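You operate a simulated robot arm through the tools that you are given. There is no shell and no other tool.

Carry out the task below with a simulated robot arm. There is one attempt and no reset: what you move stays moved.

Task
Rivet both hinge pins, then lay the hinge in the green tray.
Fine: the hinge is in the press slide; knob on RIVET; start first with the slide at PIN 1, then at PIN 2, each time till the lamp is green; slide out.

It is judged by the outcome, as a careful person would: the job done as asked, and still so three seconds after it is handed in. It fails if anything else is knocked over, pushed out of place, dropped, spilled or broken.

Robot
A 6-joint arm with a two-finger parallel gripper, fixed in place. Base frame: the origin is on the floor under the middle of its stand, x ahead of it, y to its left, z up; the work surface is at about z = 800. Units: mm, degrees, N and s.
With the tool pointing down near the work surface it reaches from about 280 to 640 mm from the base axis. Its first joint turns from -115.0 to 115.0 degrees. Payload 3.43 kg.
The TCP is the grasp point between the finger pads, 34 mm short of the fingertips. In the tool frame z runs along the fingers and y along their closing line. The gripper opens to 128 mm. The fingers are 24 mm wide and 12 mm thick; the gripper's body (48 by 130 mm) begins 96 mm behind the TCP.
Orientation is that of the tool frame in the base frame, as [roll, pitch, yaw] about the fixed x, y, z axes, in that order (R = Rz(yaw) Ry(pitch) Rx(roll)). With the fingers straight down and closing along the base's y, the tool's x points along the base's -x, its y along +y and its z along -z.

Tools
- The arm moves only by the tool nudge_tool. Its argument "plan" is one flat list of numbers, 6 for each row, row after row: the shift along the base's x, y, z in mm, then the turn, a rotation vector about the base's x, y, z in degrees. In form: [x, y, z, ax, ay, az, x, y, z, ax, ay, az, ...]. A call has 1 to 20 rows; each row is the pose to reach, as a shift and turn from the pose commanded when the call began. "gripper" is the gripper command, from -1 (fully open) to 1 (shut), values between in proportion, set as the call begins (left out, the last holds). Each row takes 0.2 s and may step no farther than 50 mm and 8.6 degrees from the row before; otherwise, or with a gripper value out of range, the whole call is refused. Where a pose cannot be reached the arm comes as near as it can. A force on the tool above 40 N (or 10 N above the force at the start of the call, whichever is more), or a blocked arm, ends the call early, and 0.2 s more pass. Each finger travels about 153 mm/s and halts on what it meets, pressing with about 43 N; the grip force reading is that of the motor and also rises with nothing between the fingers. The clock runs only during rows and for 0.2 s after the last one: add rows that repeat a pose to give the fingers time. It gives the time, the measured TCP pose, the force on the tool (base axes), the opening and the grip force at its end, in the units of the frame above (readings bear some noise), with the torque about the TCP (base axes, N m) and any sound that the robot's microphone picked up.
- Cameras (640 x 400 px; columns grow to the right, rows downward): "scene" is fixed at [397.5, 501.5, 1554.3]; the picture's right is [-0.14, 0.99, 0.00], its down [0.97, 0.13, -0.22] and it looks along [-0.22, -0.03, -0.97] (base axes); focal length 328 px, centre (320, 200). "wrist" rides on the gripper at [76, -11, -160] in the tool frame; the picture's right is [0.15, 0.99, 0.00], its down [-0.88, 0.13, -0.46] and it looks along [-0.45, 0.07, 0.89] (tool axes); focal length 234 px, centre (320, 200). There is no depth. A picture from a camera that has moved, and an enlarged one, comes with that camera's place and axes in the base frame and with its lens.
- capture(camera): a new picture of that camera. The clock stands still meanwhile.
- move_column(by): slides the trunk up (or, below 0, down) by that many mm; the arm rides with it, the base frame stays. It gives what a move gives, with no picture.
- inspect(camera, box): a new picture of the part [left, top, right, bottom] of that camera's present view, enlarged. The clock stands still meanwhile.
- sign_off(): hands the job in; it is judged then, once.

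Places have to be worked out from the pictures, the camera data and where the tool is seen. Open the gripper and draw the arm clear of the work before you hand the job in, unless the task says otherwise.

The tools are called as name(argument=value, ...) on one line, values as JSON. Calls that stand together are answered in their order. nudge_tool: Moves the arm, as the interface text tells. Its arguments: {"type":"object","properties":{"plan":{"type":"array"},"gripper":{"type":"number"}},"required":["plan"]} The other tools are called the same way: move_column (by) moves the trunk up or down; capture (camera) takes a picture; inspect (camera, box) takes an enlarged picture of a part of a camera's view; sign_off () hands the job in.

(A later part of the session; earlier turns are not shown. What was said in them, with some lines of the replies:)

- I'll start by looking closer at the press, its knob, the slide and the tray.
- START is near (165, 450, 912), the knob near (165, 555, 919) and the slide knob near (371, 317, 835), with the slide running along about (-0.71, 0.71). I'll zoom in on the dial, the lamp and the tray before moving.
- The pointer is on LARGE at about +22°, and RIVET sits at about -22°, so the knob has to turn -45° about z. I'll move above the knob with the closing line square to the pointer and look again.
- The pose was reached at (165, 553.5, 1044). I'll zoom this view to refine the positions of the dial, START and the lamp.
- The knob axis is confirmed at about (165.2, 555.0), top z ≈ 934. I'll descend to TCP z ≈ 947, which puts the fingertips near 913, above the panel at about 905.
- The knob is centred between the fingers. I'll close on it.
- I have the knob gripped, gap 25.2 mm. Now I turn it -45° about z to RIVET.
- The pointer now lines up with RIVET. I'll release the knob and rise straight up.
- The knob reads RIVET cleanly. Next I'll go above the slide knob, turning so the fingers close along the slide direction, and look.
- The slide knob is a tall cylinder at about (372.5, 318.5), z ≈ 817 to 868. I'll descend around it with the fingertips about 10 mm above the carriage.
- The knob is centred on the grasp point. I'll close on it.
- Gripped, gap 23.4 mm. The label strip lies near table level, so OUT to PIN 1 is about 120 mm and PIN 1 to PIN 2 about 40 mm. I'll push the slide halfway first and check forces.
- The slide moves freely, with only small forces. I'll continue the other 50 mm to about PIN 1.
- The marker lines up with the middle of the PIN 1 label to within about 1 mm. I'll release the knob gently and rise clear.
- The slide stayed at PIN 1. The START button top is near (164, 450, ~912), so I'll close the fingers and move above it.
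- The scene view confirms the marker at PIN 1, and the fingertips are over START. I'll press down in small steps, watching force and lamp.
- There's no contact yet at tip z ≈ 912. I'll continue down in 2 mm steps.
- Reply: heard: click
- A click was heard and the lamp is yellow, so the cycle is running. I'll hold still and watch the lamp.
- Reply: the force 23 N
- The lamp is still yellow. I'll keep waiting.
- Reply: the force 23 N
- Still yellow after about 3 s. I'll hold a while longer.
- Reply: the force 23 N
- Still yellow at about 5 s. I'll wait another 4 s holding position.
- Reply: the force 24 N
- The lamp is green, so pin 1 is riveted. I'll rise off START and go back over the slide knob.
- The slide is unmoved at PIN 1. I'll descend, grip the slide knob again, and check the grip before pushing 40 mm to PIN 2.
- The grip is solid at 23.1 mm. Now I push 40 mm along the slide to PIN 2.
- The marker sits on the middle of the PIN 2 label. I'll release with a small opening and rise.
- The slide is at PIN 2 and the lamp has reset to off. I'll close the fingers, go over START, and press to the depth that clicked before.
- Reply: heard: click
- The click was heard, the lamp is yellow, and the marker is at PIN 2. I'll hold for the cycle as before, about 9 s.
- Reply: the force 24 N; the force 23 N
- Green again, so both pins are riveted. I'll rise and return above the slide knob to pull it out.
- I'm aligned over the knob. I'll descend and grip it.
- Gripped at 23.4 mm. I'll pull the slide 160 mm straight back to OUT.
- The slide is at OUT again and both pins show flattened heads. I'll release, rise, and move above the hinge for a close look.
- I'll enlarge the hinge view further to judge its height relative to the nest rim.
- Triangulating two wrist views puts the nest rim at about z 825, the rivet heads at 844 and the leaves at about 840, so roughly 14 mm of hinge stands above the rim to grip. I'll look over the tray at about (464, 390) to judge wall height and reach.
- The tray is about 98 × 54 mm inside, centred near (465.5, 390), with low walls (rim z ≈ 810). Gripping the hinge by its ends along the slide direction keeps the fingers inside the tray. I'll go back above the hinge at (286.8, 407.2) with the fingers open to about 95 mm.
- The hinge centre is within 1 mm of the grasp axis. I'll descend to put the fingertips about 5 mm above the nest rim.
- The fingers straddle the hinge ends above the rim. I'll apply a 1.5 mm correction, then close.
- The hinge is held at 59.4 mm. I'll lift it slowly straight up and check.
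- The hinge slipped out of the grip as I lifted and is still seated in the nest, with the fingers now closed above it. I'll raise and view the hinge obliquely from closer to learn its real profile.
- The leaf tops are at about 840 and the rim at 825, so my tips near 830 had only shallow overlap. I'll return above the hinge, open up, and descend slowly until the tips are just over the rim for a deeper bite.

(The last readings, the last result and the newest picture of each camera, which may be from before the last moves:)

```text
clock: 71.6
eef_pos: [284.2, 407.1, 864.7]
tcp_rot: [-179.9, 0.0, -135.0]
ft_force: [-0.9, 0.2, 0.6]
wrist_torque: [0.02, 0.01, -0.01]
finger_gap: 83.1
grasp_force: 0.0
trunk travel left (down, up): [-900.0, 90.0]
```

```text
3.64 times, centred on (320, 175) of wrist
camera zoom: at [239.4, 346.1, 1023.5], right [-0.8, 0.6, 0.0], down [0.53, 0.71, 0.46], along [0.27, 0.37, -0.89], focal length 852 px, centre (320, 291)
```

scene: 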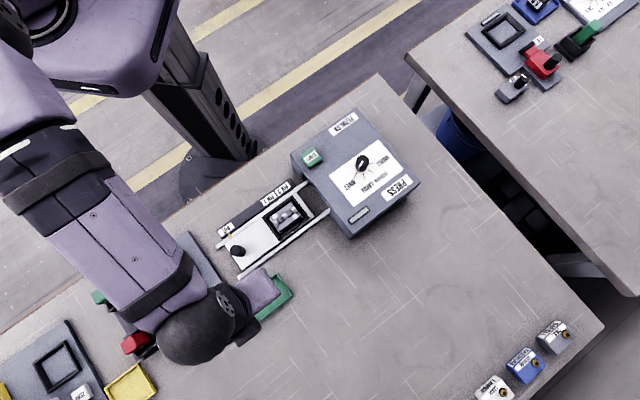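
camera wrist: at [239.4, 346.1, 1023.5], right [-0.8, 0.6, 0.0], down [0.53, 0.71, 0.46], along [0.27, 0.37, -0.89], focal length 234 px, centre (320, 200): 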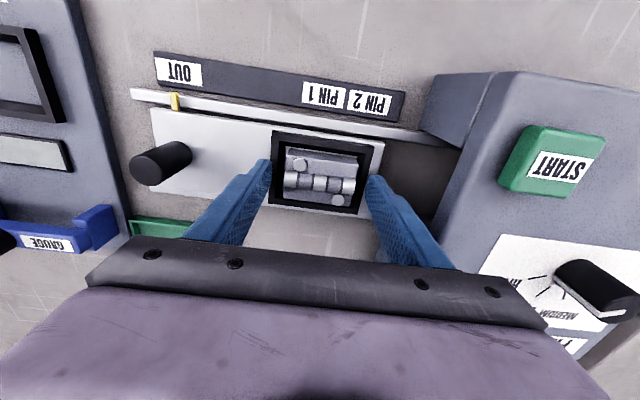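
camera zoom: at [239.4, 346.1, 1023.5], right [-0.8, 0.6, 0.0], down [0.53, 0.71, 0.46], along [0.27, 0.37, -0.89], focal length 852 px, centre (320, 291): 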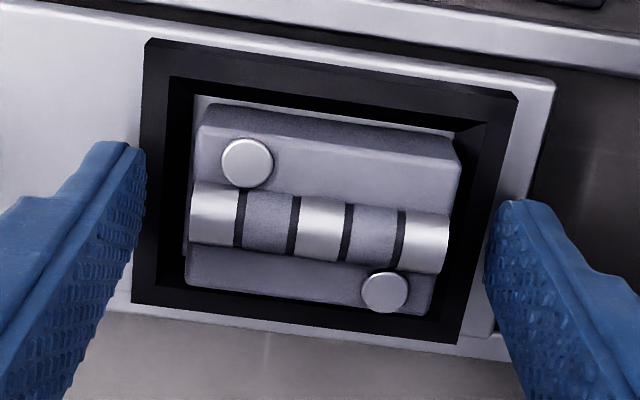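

Still centred, with no contact. I'll lower 1 mm at a time, watching for contact with the rim.

nudge_tool(plan=[0, 0, -1, 0, 0, 0, 0, 0, -2, 0, 0, 0, 0, 0, -3, 0, 0, 0, 0, 0, -3, 0, 0, 0], gripper=-0.3)

nudge_tool(plan=[0, 0, -1, 0, 0, 0, 0, 0, -2, 0, 0, 0, 0, 0, -2, 0, 0, 0], gripper=-0.3)

inspect(camera="wrist", box=[240, 120, 400, 230])

```text
clock: 72.6
eef_pos: [285.4, 406.6, 862.2]
tcp_rot: [179.9, 0.3, -135.1]
ft_force: [-0.8, -0.7, 24.7]
wrist_torque: [-0.94, -0.53, -0.15]
finger_gap: 83.2
grasp_force: 0.5
trunk travel left (down, up): [-900.0, 90.0]
```

```text
clock: 73.3
eef_pos: [283.7, 407.7, 863.7]
tcp_rot: [180.0, 0.4, -135.1]
ft_force: [-5.1, -5.9, 20.4]
wrist_torque: [-0.97, -0.28, -0.44]
finger_gap: 83.6
grasp_force: 0.5
trunk travel left (down, up): [-900.0, 90.0]
stopped in row 3: the force on the tool passed its limit at 41 N (the readings are from after the stop); the commanded pose is now the measured one
```

```text
3.64 times, centred on (320, 175) of wrist
camera zoom: at [238.5, 345.4, 1022.4], right [-0.8, 0.6, 0.0], down [0.53, 0.71, 0.46], along [0.28, 0.37, -0.89], focal length 852 px, centre (320, 291)
```

zoom: 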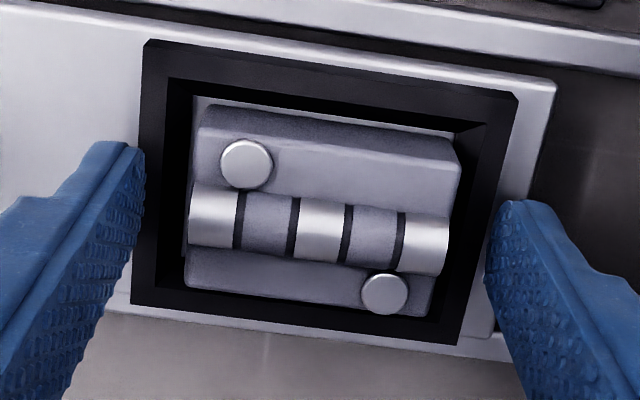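

The tips touch the rim at TCP z ≈ 862, so the earlier grip was already as low as the rim allows. I'll back off 1 mm, close again, and lift in tiny steps to see what resists.

nudge_tool(plan=[0.5, 0, 0.5, 0, 0, 0, 1, 0, 0.8, 0, 0, 0], gripper=-0.3)

nudge_tool(plan=[0, 0, 0, 0, 0, 0, 0, 0, 0, 0, 0, 0, 0, 0, 0, 0, 0, 0, 0, 0, 0, 0, 0, 0], gripper=1)

nudge_tool(plan=[0, 0, 0.7, 0, 0, 0, 0, 0, 1.4, 0, 0, 0, 0, 0, 2, 0, 0, 0], gripper=1)

inspect(camera="wrist", box=[240, 120, 400, 230])

```text
clock: 73.9
eef_pos: [286.4, 408.1, 863.6]
tcp_rot: [179.9, 0.4, -134.8]
ft_force: [-5.6, -6.0, 19.9]
wrist_torque: [-0.89, -0.22, -0.35]
finger_gap: 82.7
grasp_force: 0.0
trunk travel left (down, up): [-900.0, 90.0]
```

```text
clock: 74.9
eef_pos: [287.4, 408.5, 864.1]
tcp_rot: [179.9, 0.6, -134.9]
ft_force: [4.8, 1.1, 18.0]
wrist_torque: [-0.52, -0.52, 0.14]
finger_gap: 59.5
grasp_force: 42.9
trunk travel left (down, up): [-900.0, 90.0]
```

```text
clock: 75.7
eef_pos: [287.6, 409.1, 862.1]
tcp_rot: [179.9, 0.3, -135.0]
ft_force: [6.8, 4.6, 7.4]
wrist_torque: [-0.11, -0.39, 0.26]
finger_gap: 59.1
grasp_force: 42.8
trunk travel left (down, up): [-900.0, 90.0]
```

```text
3.64 times, centred on (320, 175) of wrist
camera zoom: at [241.6, 347.0, 1022.4], right [-0.8, 0.6, 0.0], down [0.53, 0.71, 0.46], along [0.27, 0.37, -0.89], focal length 852 px, centre (320, 291)
```

zoom: 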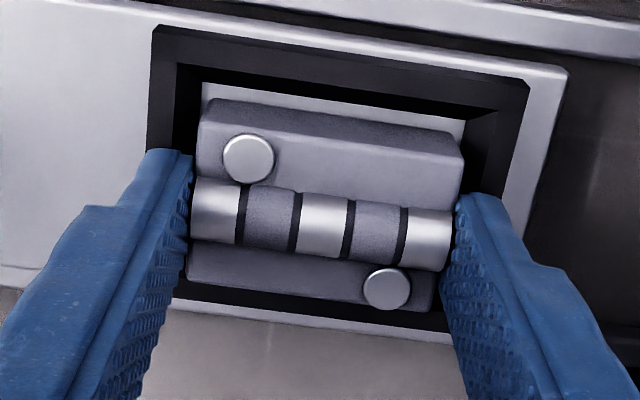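

The grip holds at 59 mm with residual rim contact of 7 N. I'll keep lifting 1 mm at a time and check.

nudge_tool(plan=[0, 0, 1, 0, 0, 0, 0, 0, 2, 0, 0, 0, 0, 0, 3, 0, 0, 0, 0, 0, 3, 0, 0, 0], gripper=1)

inspect(camera="wrist", box=[240, 120, 400, 230])

```text
clock: 76.7
eef_pos: [287.2, 408.2, 866.7]
tcp_rot: [179.9, 0.3, -135.0]
ft_force: [-0.2, 0.1, -0.2]
wrist_torque: [0.02, -0.04, -0.01]
finger_gap: 59.6
grasp_force: 42.9
trunk travel left (down, up): [-900.0, 90.0]
```

```text
3.64 times, centred on (320, 175) of wrist
camera zoom: at [241.1, 346.3, 1026.0], right [-0.8, 0.6, 0.0], down [0.53, 0.71, 0.46], along [0.27, 0.37, -0.89], focal length 852 px, centre (320, 291)
```

zoom: 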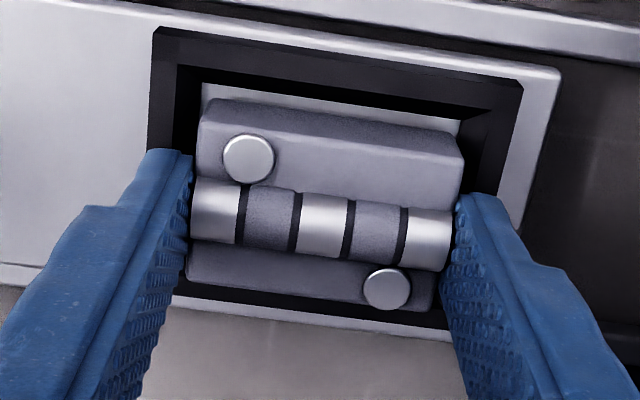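

The hinge is now rising with the gripper; the frame shifts while the hinge stays fixed in view. I'll keep lifting slowly.

nudge_tool(plan=[0, 0, 1, 0, 0, 0, 0, 0, 2, 0, 0, 0, 0, 0, 3, 0, 0, 0, 0, 0, 4, 0, 0, 0, 0, 0, 5, 0, 0, 0, 0, 0, 6, 0, 0, 0], gripper=1)

inspect(camera="wrist", box=[240, 120, 400, 230])

```text
clock: 78.1
eef_pos: [285.6, 408.9, 871.9]
tcp_rot: [180.0, 0.2, -135.1]
ft_force: [0.2, 0.8, -0.5]
wrist_torque: [0.01, -0.02, -0.01]
finger_gap: 59.5
grasp_force: 43.1
trunk travel left (down, up): [-900.0, 90.0]
```

```text
3.64 times, centred on (320, 175) of wrist
camera zoom: at [241.1, 346.7, 1031.5], right [-0.8, 0.6, 0.0], down [0.53, 0.71, 0.46], along [0.27, 0.37, -0.89], focal length 852 px, centre (320, 291)
```

zoom: 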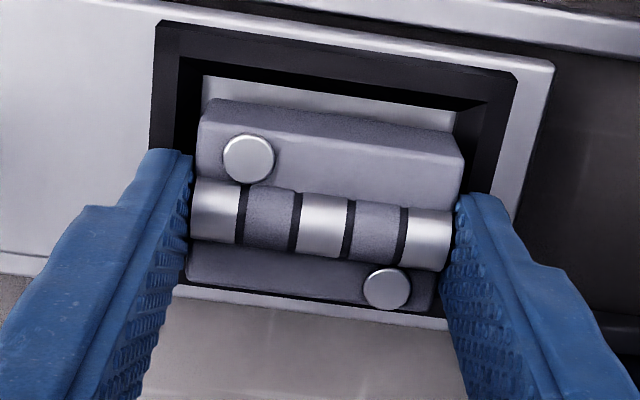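

It's rising with the gripper and held steady. I'll continue the slow lift to clear the slide.

nudge_tool(plan=[0, 0, 1.5, 0, 0, 0, 0, 0, 3.5, 0, 0, 0, 0, 0, 6, 0, 0, 0, 0, 0, 8.5, 0, 0, 0, 0, 0, 11, 0, 0, 0, 0, 0, 13.5, 0, 0, 0, 0, 0, 16, 0, 0, 0, 0, 0, 18.5, 0, 0, 0, 0, 0, 20, 0, 0, 0], gripper=1)

inspect(camera="wrist", box=[240, 120, 400, 230])

```text
clock: 80.1
eef_pos: [286.7, 410.1, 892.5]
tcp_rot: [179.8, 0.3, -135.0]
ft_force: [0.0, 0.0, -0.3]
wrist_torque: [0.0, -0.02, -0.01]
finger_gap: 59.3
grasp_force: 43.1
trunk travel left (down, up): [-900.0, 90.0]
```

```text
3.64 times, centred on (320, 175) of wrist
camera zoom: at [240.4, 347.0, 1051.9], right [-0.8, 0.6, 0.0], down [0.53, 0.71, 0.46], along [0.27, 0.37, -0.89], focal length 852 px, centre (320, 291)
```

zoom: 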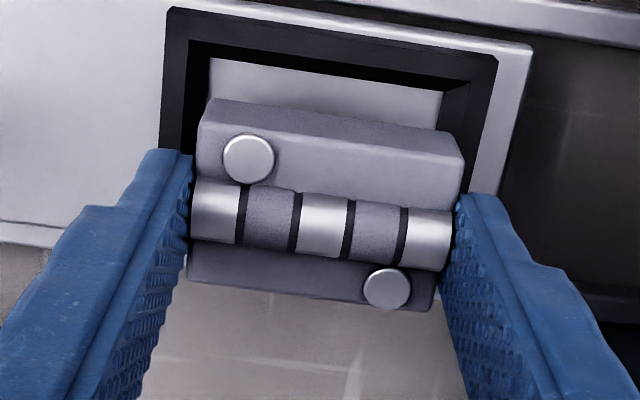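

The hinge is held firmly and the nest is clear below it. I'll rise a bit more and carry it slowly toward the tray.

nudge_tool(plan=[0, 0, 2, 0, 0, 0, 0, 0, 5, 0, 0, 0, 0, 0, 9, 0, 0, 0, 0, 0, 13, 0, 0, 0, 0, 0, 17, 0, 0, 0, 0, 0, 21, 0, 0, 0, 0, 0, 25, 0, 0, 0, 2, -0.2, 27, 0, 0, 0, 6, -0.6, 28, 0, 0, 0, 12, -1.2, 28, 0, 0, 0, 19, -1.9, 28, 0, 0, 0, 27, -2.8, 28, 0, 0, 0, 36, -3.7, 28, 0, 0, 0, 45, -4.6, 28, 0, 0, 0, 54, -5.6, 28, 0, 0, 0, 63, -6.5, 28, 0, 0, 0, 72, -7.4, 28, 0, 0, 0, 80, -8.3, 28, 0, 0, 0, 86, -8.9, 28, 0, 0, 0, 90, -9.3, 28, 0, 0, 0], gripper=1)

nudge_tool(plan=[3, -0.3, 0, 0, 0, 0, 8, -0.8, 0, 0, 0, 0, 15, -1.5, 0, 0, 0, 0, 23, -2.4, 0, 0, 0, 0, 32, -3.3, 0, 0, 0, 0, 41, -4.3, 0, 0, 0, 0, 50, -5.2, 0, 0, 0, 0, 59, -6.1, 0, 0, 0, 0, 68, -7, 0, 0, 0, 0, 76, -7.9, 0, 0, 0, 0, 83, -8.6, 0, 0, 0, 0, 87, -9, 0, 0, 0, 0, 89.2, -9.2, 0, 0, 0, 0, 89.2, -9.2, 0, 0, 0, 0], gripper=1)

capture(camera="wrist")

inspect(camera="wrist", box=[240, 110, 400, 220])

capture(camera="scene")

```text
clock: 84.3
eef_pos: [377.7, 400.0, 922.6]
tcp_rot: [179.8, 0.2, -135.0]
ft_force: [-0.4, -0.6, -0.6]
wrist_torque: [-0.01, 0.01, 0.04]
finger_gap: 59.2
grasp_force: 43.0
trunk travel left (down, up): [-900.0, 90.0]
```

```text
clock: 87.3
eef_pos: [468.0, 389.8, 920.6]
tcp_rot: [179.8, 0.3, -135.0]
ft_force: [-0.1, 0.8, -0.2]
wrist_torque: [0.02, -0.02, 0.01]
finger_gap: 59.4
grasp_force: 43.1
trunk travel left (down, up): [-900.0, 90.0]
```

```text
taken
camera wrist: at [420.8, 328.7, 1080.0], right [-0.8, 0.6, 0.0], down [0.53, 0.71, 0.46], along [0.27, 0.37, -0.89], focal length 234 px, centre (320, 200)
```

wrist: 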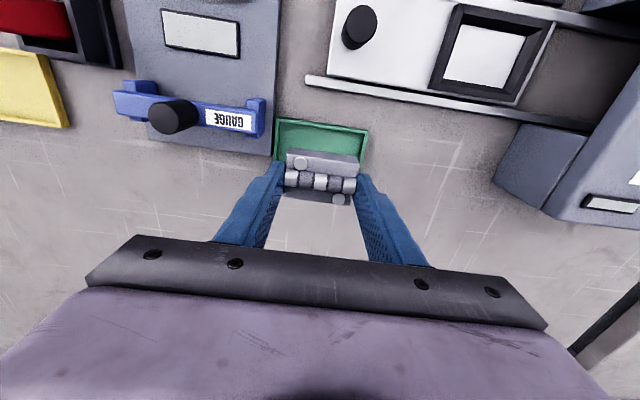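

```text
3.64 times, centred on (320, 165) of wrist
camera zoom: at [420.8, 328.7, 1080.0], right [-0.8, 0.6, 0.0], down [0.53, 0.71, 0.46], along [0.27, 0.37, -0.89], focal length 852 px, centre (320, 327)
```

zoom: 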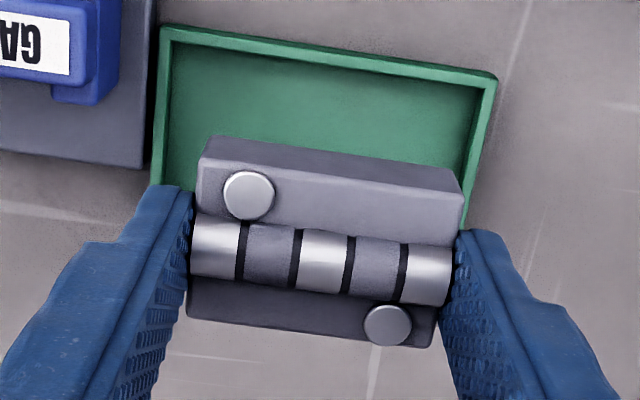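

```text
taken
```

scene: 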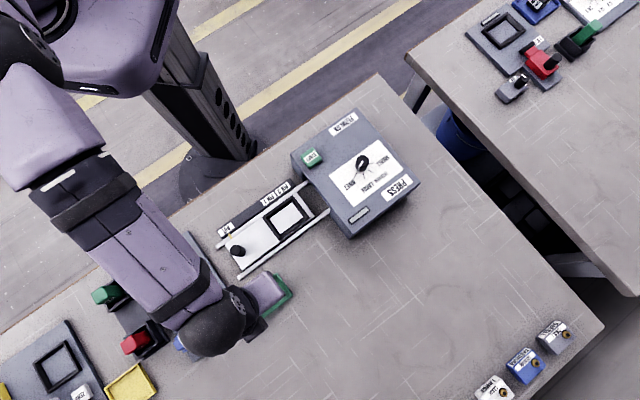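

The hinge is held over the tray and aligned to within about 2 mm. I'll nudge the centre and lower slowly to about TCP z 856, above any expected contact.

nudge_tool(plan=[-0.3, -0.4, -2, 0, 0, 0, -0.6, -0.8, -5, 0, 0, 0, -0.8, -1, -9, 0, 0, 0, -0.8, -1, -14, 0, 0, 0, -0.8, -1, -19, 0, 0, 0, -0.8, -1, -24, 0, 0, 0, -0.8, -1, -29, 0, 0, 0, -0.8, -1, -34, 0, 0, 0, -0.8, -1, -39, 0, 0, 0, -0.8, -1, -44, 0, 0, 0, -0.8, -1, -49, 0, 0, 0, -0.8, -1, -54, 0, 0, 0, -0.8, -1, -58, 0, 0, 0, -0.8, -1, -61, 0, 0, 0, -0.8, -1, -63, 0, 0, 0, -0.8, -1, -63, 0, 0, 0], gripper=1)

capture(camera="wrist")

inspect(camera="wrist", box=[240, 110, 400, 220])

inspect(camera="scene", box=[220, 250, 320, 340])

```text
clock: 90.7
eef_pos: [466.6, 389.5, 857.0]
tcp_rot: [179.9, 0.2, -134.9]
ft_force: [0.3, -0.1, -1.2]
wrist_torque: [0.02, 0.02, 0.0]
finger_gap: 59.7
grasp_force: 43.1
trunk travel left (down, up): [-900.0, 90.0]
```

```text
taken
camera wrist: at [420.1, 327.6, 1016.9], right [-0.8, 0.6, 0.0], down [0.53, 0.71, 0.46], along [0.27, 0.37, -0.89], focal length 234 px, centre (320, 200)
```

wrist: 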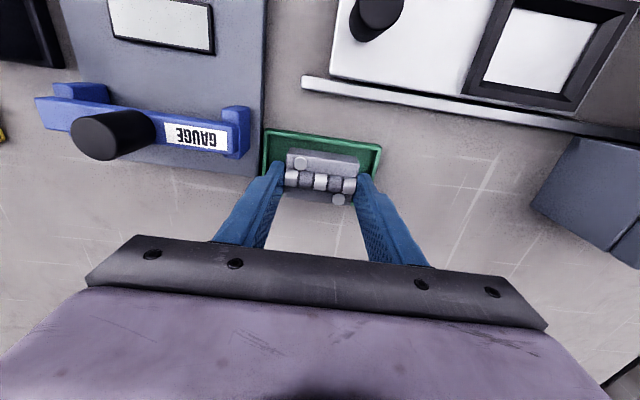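

```text
3.64 times, centred on (320, 165) of wrist
camera zoom: at [420.1, 327.6, 1016.9], right [-0.8, 0.6, 0.0], down [0.53, 0.71, 0.46], along [0.27, 0.37, -0.89], focal length 852 px, centre (320, 327)
```

zoom: 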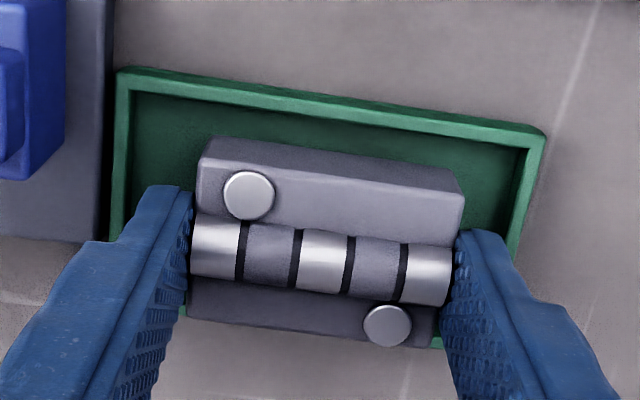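

```text
4.44 times, centred on (270, 295) of scene
camera zoom: at [397.5, 501.5, 1554.3], right [-0.14, 0.99, 0.0], down [0.97, 0.13, -0.22], along [-0.22, -0.03, -0.97], focal length 1455 px, centre (542, -222)
```

zoom: 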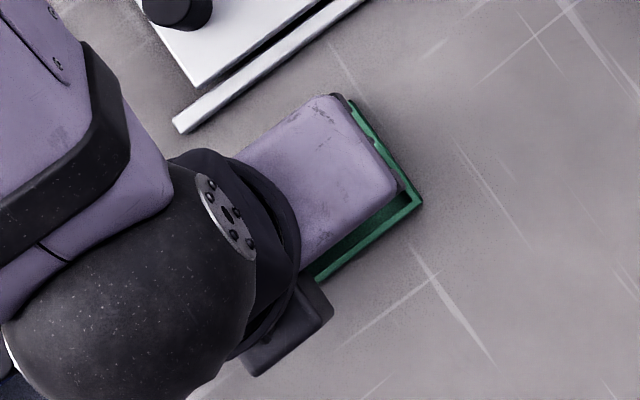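

The hinge is well centred in the tray opening. I'll lower in small steps and feel for the floor.

nudge_tool(plan=[-0.4, -0.5, -2, 0, 0, 0, -0.7, -0.9, -4, 0, 0, 0, -0.7, -0.9, -6, 0, 0, 0, -0.7, -0.9, -8, 0, 0, 0, -0.7, -0.9, -8, 0, 0, 0], gripper=1)

nudge_tool(plan=[0, 0, -1, 0, 0, 0, 0, 0, -2, 0, 0, 0, 0, 0, -2, 0, 0, 0], gripper=1)

inspect(camera="wrist", box=[240, 110, 400, 220])

```text
clock: 91.9
eef_pos: [464.8, 388.5, 849.4]
tcp_rot: [180.0, 0.3, -135.0]
ft_force: [0.3, 0.3, -0.8]
wrist_torque: [0.03, -0.01, 0.02]
finger_gap: 59.4
grasp_force: 42.9
trunk travel left (down, up): [-900.0, 90.0]
```

```text
clock: 92.7
eef_pos: [464.8, 387.5, 847.8]
tcp_rot: [179.9, 0.3, -135.0]
ft_force: [0.2, 0.3, -0.3]
wrist_torque: [0.03, -0.03, 0.0]
finger_gap: 59.5
grasp_force: 43.0
trunk travel left (down, up): [-900.0, 90.0]
```

```text
3.64 times, centred on (320, 165) of wrist
camera zoom: at [419.0, 326.4, 1007.1], right [-0.8, 0.6, 0.0], down [0.53, 0.71, 0.46], along [0.27, 0.37, -0.89], focal length 852 px, centre (320, 327)
```

zoom: 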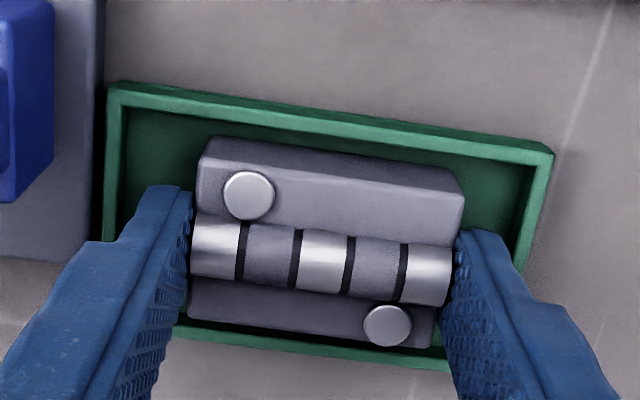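

No contact yet at z ≈ 847. I'll shift 2 mm toward the tray's front for even margins and continue down.

nudge_tool(plan=[0.7, 0.9, 0, 0, 0, 0, 1.3, 1.8, -1, 0, 0, 0, 1.3, 1.8, -2, 0, 0, 0, 1.3, 1.8, -2, 0, 0, 0], gripper=1)

nudge_tool(plan=[0, 0, -1, 0, 0, 0, 0, 0, -2, 0, 0, 0, 0, 0, -2, 0, 0, 0], gripper=1)

inspect(camera="wrist", box=[240, 110, 400, 220])

```text
clock: 93.7
eef_pos: [466.7, 389.2, 847.2]
tcp_rot: [179.8, 0.6, -135.0]
ft_force: [-0.1, -0.3, 8.5]
wrist_torque: [-0.14, -0.2, 0.0]
finger_gap: 59.7
grasp_force: 43.3
trunk travel left (down, up): [-900.0, 90.0]
```

```text
clock: 94.5
eef_pos: [466.7, 390.0, 846.1]
tcp_rot: [179.9, 0.7, -135.0]
ft_force: [0.4, -2.2, 25.5]
wrist_torque: [-0.36, 0.04, 0.0]
finger_gap: 59.6
grasp_force: 43.1
trunk travel left (down, up): [-900.0, 90.0]
```

```text
3.64 times, centred on (320, 165) of wrist
camera zoom: at [419.7, 327.2, 1005.8], right [-0.8, 0.6, 0.0], down [0.53, 0.71, 0.47], along [0.28, 0.37, -0.88], focal length 852 px, centre (320, 327)
```

zoom: 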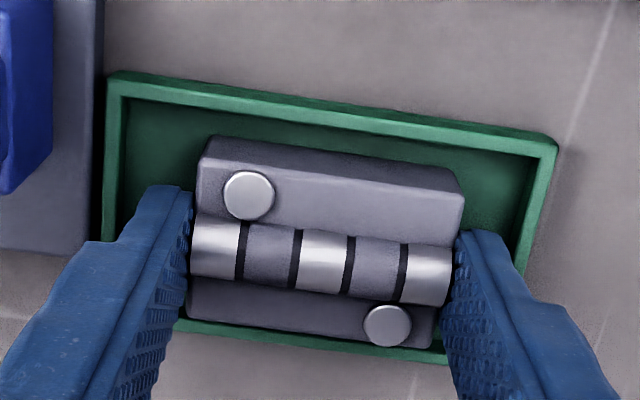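

The hinge is touching the tray floor (25 N). I'll ease off about 1.5 mm, then open only slightly (to about 64 mm) so the fingers stay inside the tray walls.

nudge_tool(plan=[0, 0, 1, 0, 0, 0, 0, 0, 2, 0, 0, 0, 0, 0, 2, 0, 0, 0], gripper=1)

nudge_tool(plan=[0, 0, 0, 0, 0, 0, 0, 0, 0, 0, 0, 0, 0, 0, 0, 0, 0, 0], gripper=0)

inspect(camera="wrist", box=[240, 110, 400, 220])

```text
clock: 95.3
eef_pos: [466.3, 390.5, 847.6]
tcp_rot: [179.9, 0.6, -134.9]
ft_force: [6.5, -1.1, 18.9]
wrist_torque: [-0.19, -0.32, 0.06]
finger_gap: 59.5
grasp_force: 43.4
trunk travel left (down, up): [-900.0, 90.0]
```

```text
clock: 96.1
eef_pos: [465.0, 390.9, 843.9]
tcp_rot: [179.9, 0.3, -135.0]
ft_force: [-0.1, -0.5, -0.6]
wrist_torque: [-0.01, 0.02, -0.01]
finger_gap: 64.0
grasp_force: 0.0
trunk travel left (down, up): [-900.0, 90.0]
```

```text
3.64 times, centred on (320, 165) of wrist
camera zoom: at [419.4, 328.0, 1004.2], right [-0.8, 0.6, 0.0], down [0.53, 0.71, 0.46], along [0.27, 0.37, -0.89], focal length 852 px, centre (320, 327)
```

zoom: 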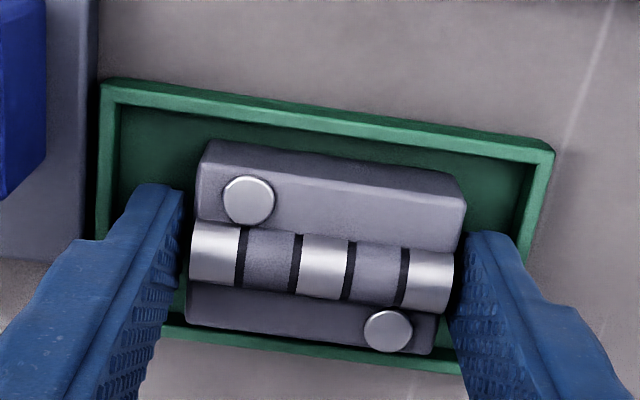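

The hinge rests flat in the tray with the fingers clear of it and of the walls. I'll rise straight up slowly.

nudge_tool(plan=[0, 0, 3, 0, 0, 0, 0, 0, 8, 0, 0, 0, 0, 0, 15, 0, 0, 0, 0, 0, 25, 0, 0, 0, 0, 0, 40, 0, 0, 0, 0, 0, 60, 0, 0, 0, 0, 0, 80, 0, 0, 0, 0, 0, 100, 0, 0, 0, 0, 0, 120, 0, 0, 0], gripper=0)

capture(camera="wrist")

inspect(camera="wrist", box=[260, 90, 400, 200])

```text
clock: 98.1
eef_pos: [465.6, 391.5, 964.4]
tcp_rot: [179.9, 0.3, -134.9]
ft_force: [0.7, 0.2, -0.1]
wrist_torque: [0.02, -0.04, -0.01]
finger_gap: 63.9
grasp_force: 0.0
trunk travel left (down, up): [-900.0, 90.0]
```

```text
taken
camera wrist: at [420.6, 328.8, 1124.6], right [-0.8, 0.6, 0.0], down [0.53, 0.71, 0.46], along [0.27, 0.37, -0.89], focal length 234 px, centre (320, 200)
```

wrist: 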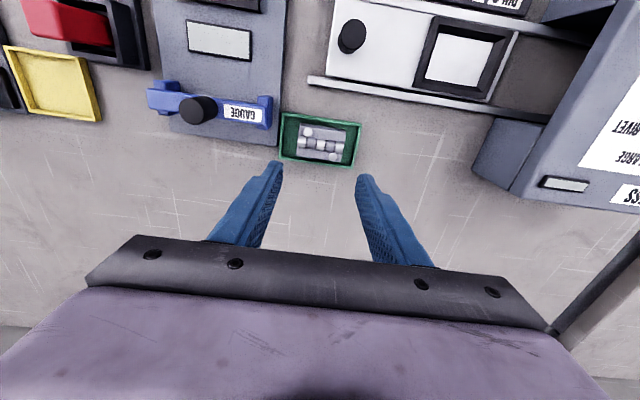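

```text
3.64 times, centred on (330, 145) of wrist
camera zoom: at [420.6, 328.8, 1124.6], right [-0.8, 0.6, 0.0], down [0.53, 0.71, 0.46], along [0.27, 0.37, -0.89], focal length 852 px, centre (284, 400)
```

zoom: 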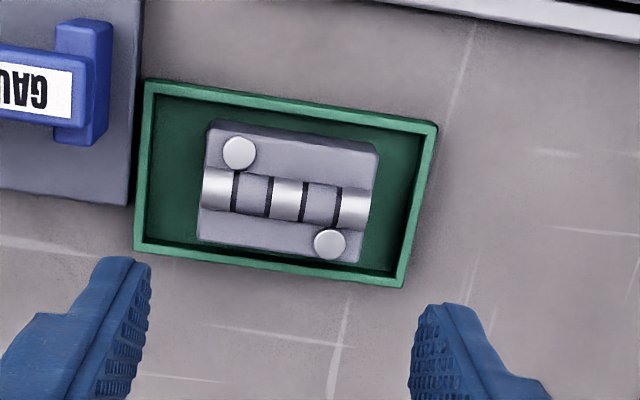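

The hinge lies flat inside the green tray. I'll withdraw the arm up and away, gripper open, then check the whole scene.

nudge_tool(plan=[0, 0, 30, 0, 0, 0, 0, 0, 65, 0, 0, 0, 0, 0, 100, 0, 0, 0, -25, 0, 130, 0, 0, 0, -55, 0, 155, 0, 0, 0, -85, 0, 170, 0, 0, 0, -115, 0, 180, 0, 0, 0, -145, 0, 185, 0, 0, 0, -175, 0, 185, 0, 0, 0, -205, 0, 185, 0, 0, 0, -235, 0, 185, 0, 0, 0, -250, 0, 185, 0, 0, 0, -250, 0, 185, 0, 0, 0], gripper=-1)

capture(camera="scene")

inspect(camera="scene", box=[200, 180, 320, 330])

inspect(camera="scene", box=[230, 260, 310, 330])

```text
clock: 100.9
eef_pos: [216.0, 390.4, 1152.7]
tcp_rot: [179.8, 0.3, -135.0]
ft_force: [0.6, -1.0, -0.7]
wrist_torque: [-0.01, -0.03, -0.01]
finger_gap: 127.7
grasp_force: 0.0
trunk travel left (down, up): [-900.0, 90.0]
```

```text
taken
```

scene: 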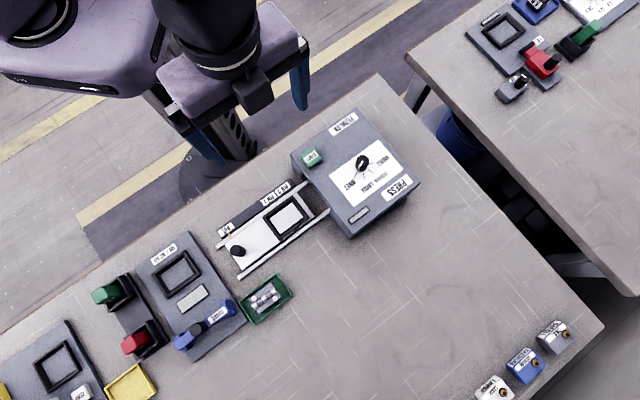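

```text
2.67 times, centred on (260, 255) of scene
camera zoom: at [397.5, 501.5, 1554.3], right [-0.14, 0.99, 0.0], down [0.97, 0.13, -0.22], along [-0.22, -0.03, -0.97], focal length 873 px, centre (480, 53)
```

zoom: 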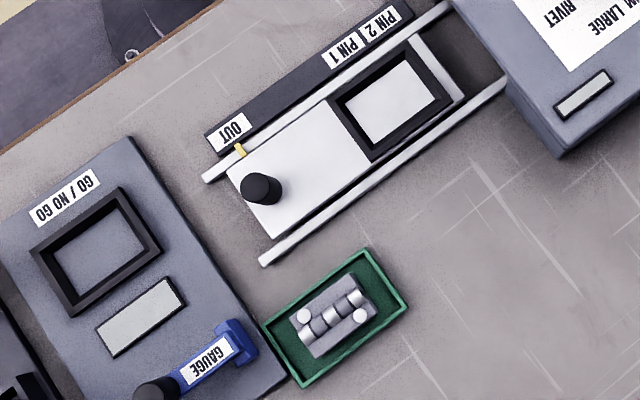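

```text
5.71 times, centred on (270, 295) of scene
camera zoom: at [397.5, 501.5, 1554.3], right [-0.14, 0.99, 0.0], down [0.97, 0.13, -0.22], along [-0.22, -0.03, -0.97], focal length 1871 px, centre (606, -343)
```

zoom: 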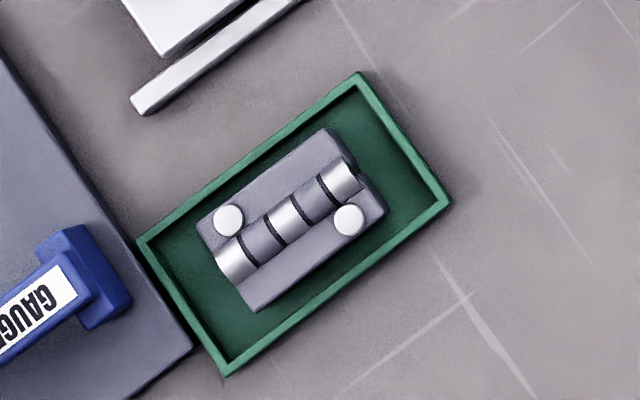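

Both rivets are set, the slide is at OUT, and the tray is exactly where it was with the hinge flat inside. Nothing else moved, and the arm is clear with the gripper open, so I'm handing in the job.

sign_off()

```text
The job is handed in.
```

Both hinge pins are riveted and the hinge is lying flat in the green tray.

- **Riveting:** I turned the knob from LARGE to RIVET and ran the press at PIN 1, then at PIN 2. Each time I held START until the lamp went green. Both pins now show flattened heads.
- **Slide:** It is back at OUT with the nest empty.
- **Hinge:** On my first lift it slipped out of the fingers and stayed in the nest. I gripped it again, lifted slowly and set it down in the tray. In the final pictures it looked undamaged.
- **Surroundings:** The tray is where it started and I saw nothing else out of place. The arm is clear of the work with the gripper open.
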